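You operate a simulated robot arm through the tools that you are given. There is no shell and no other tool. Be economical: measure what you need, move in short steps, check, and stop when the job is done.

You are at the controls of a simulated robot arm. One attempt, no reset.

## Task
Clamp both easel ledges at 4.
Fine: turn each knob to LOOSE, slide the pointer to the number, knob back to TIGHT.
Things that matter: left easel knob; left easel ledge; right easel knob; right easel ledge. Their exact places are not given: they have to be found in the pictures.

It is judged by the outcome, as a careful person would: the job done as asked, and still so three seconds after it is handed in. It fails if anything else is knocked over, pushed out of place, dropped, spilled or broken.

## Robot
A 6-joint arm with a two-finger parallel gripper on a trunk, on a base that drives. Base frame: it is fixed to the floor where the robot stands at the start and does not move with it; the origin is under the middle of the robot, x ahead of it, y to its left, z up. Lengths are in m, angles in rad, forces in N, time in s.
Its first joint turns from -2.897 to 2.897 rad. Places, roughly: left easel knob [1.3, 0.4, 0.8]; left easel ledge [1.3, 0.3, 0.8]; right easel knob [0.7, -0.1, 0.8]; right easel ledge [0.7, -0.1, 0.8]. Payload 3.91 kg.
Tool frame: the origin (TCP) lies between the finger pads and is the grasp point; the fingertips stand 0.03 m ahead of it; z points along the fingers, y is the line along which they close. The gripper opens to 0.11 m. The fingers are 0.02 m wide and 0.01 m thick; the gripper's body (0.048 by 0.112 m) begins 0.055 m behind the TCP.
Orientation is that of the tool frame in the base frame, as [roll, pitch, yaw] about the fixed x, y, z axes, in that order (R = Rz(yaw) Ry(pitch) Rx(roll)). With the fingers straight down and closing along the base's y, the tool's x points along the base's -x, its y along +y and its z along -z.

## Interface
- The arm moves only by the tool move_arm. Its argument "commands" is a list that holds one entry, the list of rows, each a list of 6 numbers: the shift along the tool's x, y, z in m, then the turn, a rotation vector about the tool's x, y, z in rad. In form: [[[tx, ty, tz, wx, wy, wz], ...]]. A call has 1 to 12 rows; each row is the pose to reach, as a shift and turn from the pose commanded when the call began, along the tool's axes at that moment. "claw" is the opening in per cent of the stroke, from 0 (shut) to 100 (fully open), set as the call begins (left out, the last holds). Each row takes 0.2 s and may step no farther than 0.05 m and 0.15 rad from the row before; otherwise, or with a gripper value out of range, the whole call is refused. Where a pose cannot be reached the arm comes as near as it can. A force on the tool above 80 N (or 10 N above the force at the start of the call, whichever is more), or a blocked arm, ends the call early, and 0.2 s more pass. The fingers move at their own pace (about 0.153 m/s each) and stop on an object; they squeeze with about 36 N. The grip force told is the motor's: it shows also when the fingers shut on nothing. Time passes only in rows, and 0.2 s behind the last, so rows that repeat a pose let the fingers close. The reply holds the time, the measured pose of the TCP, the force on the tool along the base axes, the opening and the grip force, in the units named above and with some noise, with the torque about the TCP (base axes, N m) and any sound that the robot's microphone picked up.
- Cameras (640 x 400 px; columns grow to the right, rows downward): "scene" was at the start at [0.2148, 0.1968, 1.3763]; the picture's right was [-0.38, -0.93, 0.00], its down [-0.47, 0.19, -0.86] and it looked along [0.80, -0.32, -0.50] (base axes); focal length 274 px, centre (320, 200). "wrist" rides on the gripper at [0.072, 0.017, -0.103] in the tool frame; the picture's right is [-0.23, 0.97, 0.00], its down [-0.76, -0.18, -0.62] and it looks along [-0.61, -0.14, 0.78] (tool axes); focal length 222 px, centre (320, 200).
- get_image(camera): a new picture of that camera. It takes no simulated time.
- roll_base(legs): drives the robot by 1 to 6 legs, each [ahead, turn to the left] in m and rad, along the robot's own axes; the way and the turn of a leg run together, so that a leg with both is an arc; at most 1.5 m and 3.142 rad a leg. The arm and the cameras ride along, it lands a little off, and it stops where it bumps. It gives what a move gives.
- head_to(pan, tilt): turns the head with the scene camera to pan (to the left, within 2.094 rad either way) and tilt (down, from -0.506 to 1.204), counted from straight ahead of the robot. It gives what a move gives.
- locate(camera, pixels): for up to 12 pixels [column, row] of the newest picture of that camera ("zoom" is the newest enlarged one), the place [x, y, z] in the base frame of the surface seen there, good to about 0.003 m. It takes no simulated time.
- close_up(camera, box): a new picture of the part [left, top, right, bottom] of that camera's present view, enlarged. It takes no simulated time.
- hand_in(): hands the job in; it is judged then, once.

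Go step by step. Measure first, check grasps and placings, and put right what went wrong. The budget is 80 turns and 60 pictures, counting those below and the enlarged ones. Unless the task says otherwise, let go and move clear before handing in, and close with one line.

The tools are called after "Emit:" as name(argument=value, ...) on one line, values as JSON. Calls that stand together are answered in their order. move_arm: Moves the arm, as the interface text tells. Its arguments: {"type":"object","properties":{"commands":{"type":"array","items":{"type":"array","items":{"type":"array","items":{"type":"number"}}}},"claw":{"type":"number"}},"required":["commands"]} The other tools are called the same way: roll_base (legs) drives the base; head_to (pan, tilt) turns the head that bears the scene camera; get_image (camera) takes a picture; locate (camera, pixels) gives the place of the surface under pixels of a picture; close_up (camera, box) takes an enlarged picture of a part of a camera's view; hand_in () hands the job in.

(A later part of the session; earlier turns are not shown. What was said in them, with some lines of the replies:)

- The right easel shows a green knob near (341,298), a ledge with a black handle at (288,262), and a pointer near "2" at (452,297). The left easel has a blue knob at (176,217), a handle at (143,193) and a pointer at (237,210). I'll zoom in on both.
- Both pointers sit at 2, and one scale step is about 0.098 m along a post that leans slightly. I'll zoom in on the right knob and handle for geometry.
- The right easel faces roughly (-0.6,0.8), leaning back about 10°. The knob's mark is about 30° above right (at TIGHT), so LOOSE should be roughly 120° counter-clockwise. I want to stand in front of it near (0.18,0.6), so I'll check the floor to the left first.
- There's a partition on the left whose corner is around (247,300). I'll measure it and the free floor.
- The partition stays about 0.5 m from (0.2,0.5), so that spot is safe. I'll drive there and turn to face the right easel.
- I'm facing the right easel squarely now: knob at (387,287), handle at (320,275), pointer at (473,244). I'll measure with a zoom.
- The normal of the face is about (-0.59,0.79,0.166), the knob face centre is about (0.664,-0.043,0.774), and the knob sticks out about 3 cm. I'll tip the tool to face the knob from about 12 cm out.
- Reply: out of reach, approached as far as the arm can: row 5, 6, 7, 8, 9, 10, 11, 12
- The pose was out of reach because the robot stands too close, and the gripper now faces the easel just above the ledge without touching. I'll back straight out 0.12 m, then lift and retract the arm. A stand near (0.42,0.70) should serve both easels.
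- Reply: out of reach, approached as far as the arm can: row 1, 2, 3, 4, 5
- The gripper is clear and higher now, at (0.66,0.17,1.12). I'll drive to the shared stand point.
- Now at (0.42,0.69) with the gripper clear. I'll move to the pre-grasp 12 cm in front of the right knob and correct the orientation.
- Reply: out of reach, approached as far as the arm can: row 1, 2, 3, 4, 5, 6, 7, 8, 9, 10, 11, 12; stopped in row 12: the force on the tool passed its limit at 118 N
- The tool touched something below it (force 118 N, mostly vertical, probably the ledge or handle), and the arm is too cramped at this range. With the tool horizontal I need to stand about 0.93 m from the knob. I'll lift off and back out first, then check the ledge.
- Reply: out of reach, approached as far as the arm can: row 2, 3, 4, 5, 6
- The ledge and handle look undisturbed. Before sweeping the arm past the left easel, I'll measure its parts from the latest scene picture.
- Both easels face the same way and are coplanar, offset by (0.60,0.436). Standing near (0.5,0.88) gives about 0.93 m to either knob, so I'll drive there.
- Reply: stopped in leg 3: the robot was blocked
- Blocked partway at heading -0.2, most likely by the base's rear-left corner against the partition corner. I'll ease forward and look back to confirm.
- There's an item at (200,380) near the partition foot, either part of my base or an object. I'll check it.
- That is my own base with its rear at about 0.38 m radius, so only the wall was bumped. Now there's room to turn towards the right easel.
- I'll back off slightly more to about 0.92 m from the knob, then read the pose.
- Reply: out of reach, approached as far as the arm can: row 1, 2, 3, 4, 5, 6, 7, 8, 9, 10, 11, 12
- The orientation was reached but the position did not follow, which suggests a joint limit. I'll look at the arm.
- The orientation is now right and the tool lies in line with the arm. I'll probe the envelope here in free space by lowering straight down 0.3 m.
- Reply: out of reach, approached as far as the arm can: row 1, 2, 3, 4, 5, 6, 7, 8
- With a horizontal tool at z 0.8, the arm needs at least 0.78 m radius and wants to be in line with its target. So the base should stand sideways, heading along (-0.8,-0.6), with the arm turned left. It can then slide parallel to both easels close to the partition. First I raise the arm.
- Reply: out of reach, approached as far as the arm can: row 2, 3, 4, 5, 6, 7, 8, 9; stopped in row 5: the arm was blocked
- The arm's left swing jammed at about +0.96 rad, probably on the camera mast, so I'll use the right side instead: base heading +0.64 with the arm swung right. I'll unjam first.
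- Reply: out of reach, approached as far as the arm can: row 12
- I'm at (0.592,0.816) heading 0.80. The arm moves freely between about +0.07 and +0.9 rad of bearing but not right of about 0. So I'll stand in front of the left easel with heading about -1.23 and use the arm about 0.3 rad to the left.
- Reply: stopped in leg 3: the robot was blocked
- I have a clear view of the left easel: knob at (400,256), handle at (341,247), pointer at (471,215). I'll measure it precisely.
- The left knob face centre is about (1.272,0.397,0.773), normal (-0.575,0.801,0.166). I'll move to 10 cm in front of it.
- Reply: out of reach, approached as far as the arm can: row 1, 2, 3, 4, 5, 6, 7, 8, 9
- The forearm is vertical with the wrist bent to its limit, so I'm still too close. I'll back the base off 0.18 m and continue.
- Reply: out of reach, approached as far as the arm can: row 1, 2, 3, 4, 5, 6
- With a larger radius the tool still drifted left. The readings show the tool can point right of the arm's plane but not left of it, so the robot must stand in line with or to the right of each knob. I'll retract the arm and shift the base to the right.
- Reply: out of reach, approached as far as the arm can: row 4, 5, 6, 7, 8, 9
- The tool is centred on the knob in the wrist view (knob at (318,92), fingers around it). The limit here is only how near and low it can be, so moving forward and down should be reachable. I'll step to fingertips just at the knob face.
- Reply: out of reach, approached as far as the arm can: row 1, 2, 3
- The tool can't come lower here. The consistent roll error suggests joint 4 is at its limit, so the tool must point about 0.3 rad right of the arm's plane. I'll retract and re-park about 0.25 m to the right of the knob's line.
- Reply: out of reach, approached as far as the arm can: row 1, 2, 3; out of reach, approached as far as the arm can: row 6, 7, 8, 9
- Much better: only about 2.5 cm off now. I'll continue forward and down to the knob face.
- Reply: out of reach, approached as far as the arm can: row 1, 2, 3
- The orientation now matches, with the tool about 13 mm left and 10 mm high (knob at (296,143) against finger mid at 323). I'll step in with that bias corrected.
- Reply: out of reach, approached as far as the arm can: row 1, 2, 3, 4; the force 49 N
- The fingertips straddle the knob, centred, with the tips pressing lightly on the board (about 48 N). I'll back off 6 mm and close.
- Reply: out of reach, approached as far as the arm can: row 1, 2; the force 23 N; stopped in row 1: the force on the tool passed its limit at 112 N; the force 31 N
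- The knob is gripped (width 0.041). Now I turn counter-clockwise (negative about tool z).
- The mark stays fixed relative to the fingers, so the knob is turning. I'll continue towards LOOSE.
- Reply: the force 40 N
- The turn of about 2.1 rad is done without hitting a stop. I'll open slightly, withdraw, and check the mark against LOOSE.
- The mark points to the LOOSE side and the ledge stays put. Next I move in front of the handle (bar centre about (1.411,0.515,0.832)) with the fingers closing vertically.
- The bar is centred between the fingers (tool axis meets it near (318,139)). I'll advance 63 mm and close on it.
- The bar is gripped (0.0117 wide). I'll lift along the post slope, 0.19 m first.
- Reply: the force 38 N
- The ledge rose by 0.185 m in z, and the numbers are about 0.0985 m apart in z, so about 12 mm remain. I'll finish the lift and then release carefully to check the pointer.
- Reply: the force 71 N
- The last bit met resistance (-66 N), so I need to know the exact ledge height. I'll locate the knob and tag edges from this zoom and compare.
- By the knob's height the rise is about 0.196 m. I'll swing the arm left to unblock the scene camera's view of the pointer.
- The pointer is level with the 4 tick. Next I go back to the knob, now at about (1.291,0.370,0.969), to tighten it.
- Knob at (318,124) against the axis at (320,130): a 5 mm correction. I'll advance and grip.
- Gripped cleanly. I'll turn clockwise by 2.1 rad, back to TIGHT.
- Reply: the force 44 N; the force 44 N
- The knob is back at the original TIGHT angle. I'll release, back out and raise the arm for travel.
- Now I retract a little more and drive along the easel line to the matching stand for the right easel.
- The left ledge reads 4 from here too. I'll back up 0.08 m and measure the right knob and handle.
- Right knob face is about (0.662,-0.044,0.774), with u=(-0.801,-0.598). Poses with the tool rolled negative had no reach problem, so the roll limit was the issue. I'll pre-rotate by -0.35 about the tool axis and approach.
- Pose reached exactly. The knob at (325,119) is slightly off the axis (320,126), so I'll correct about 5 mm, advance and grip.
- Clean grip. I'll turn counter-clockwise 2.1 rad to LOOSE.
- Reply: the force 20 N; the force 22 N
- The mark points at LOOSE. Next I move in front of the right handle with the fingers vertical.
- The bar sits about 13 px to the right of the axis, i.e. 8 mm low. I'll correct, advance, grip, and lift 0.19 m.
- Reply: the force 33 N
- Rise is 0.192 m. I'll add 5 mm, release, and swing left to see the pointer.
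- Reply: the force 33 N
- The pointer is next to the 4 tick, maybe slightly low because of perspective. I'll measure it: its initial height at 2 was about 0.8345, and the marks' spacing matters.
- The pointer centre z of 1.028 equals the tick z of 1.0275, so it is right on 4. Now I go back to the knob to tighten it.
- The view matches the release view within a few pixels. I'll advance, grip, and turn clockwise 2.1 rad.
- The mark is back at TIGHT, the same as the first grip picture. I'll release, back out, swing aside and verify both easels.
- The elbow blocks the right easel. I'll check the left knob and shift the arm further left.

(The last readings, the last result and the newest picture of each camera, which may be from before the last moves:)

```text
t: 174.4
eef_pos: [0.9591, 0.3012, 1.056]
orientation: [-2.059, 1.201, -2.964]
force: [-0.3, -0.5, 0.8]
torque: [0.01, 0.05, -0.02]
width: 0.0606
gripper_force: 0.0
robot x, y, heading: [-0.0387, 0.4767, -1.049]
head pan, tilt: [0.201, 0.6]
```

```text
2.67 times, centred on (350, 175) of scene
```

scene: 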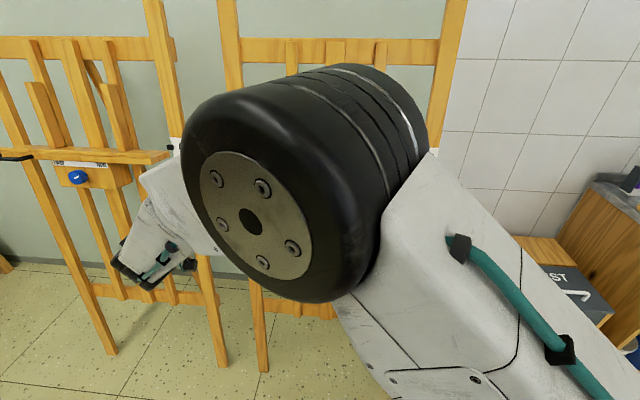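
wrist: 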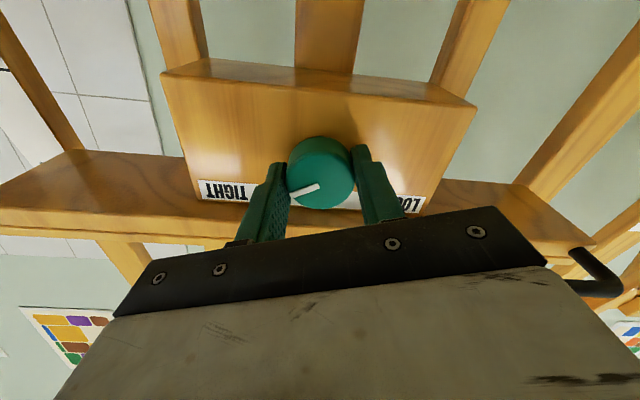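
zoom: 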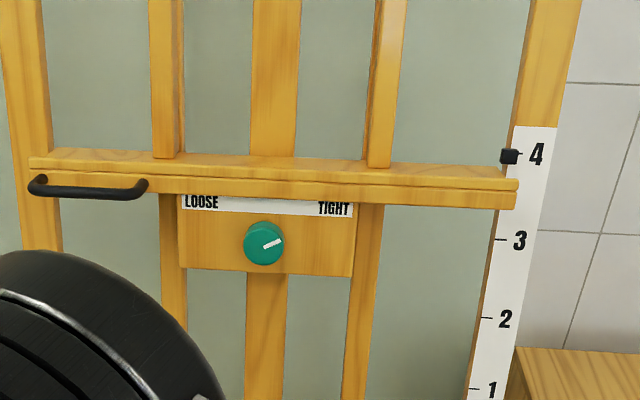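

Both pointers sit at 4, both knob marks are back on the TIGHT side, and the arm is clear of both easels. I'm handing in.

Emit:
hand_in()

```text
The job is handed in.
```

I loosened both easel ledges, slid each to 4 and turned each knob back to TIGHT; the last close-ups show both pointers at 4, with the arm clear of the easels. While positioning I bumped the partition once or twice with the base and pressed once near the right ledge; I saw nothing displaced.
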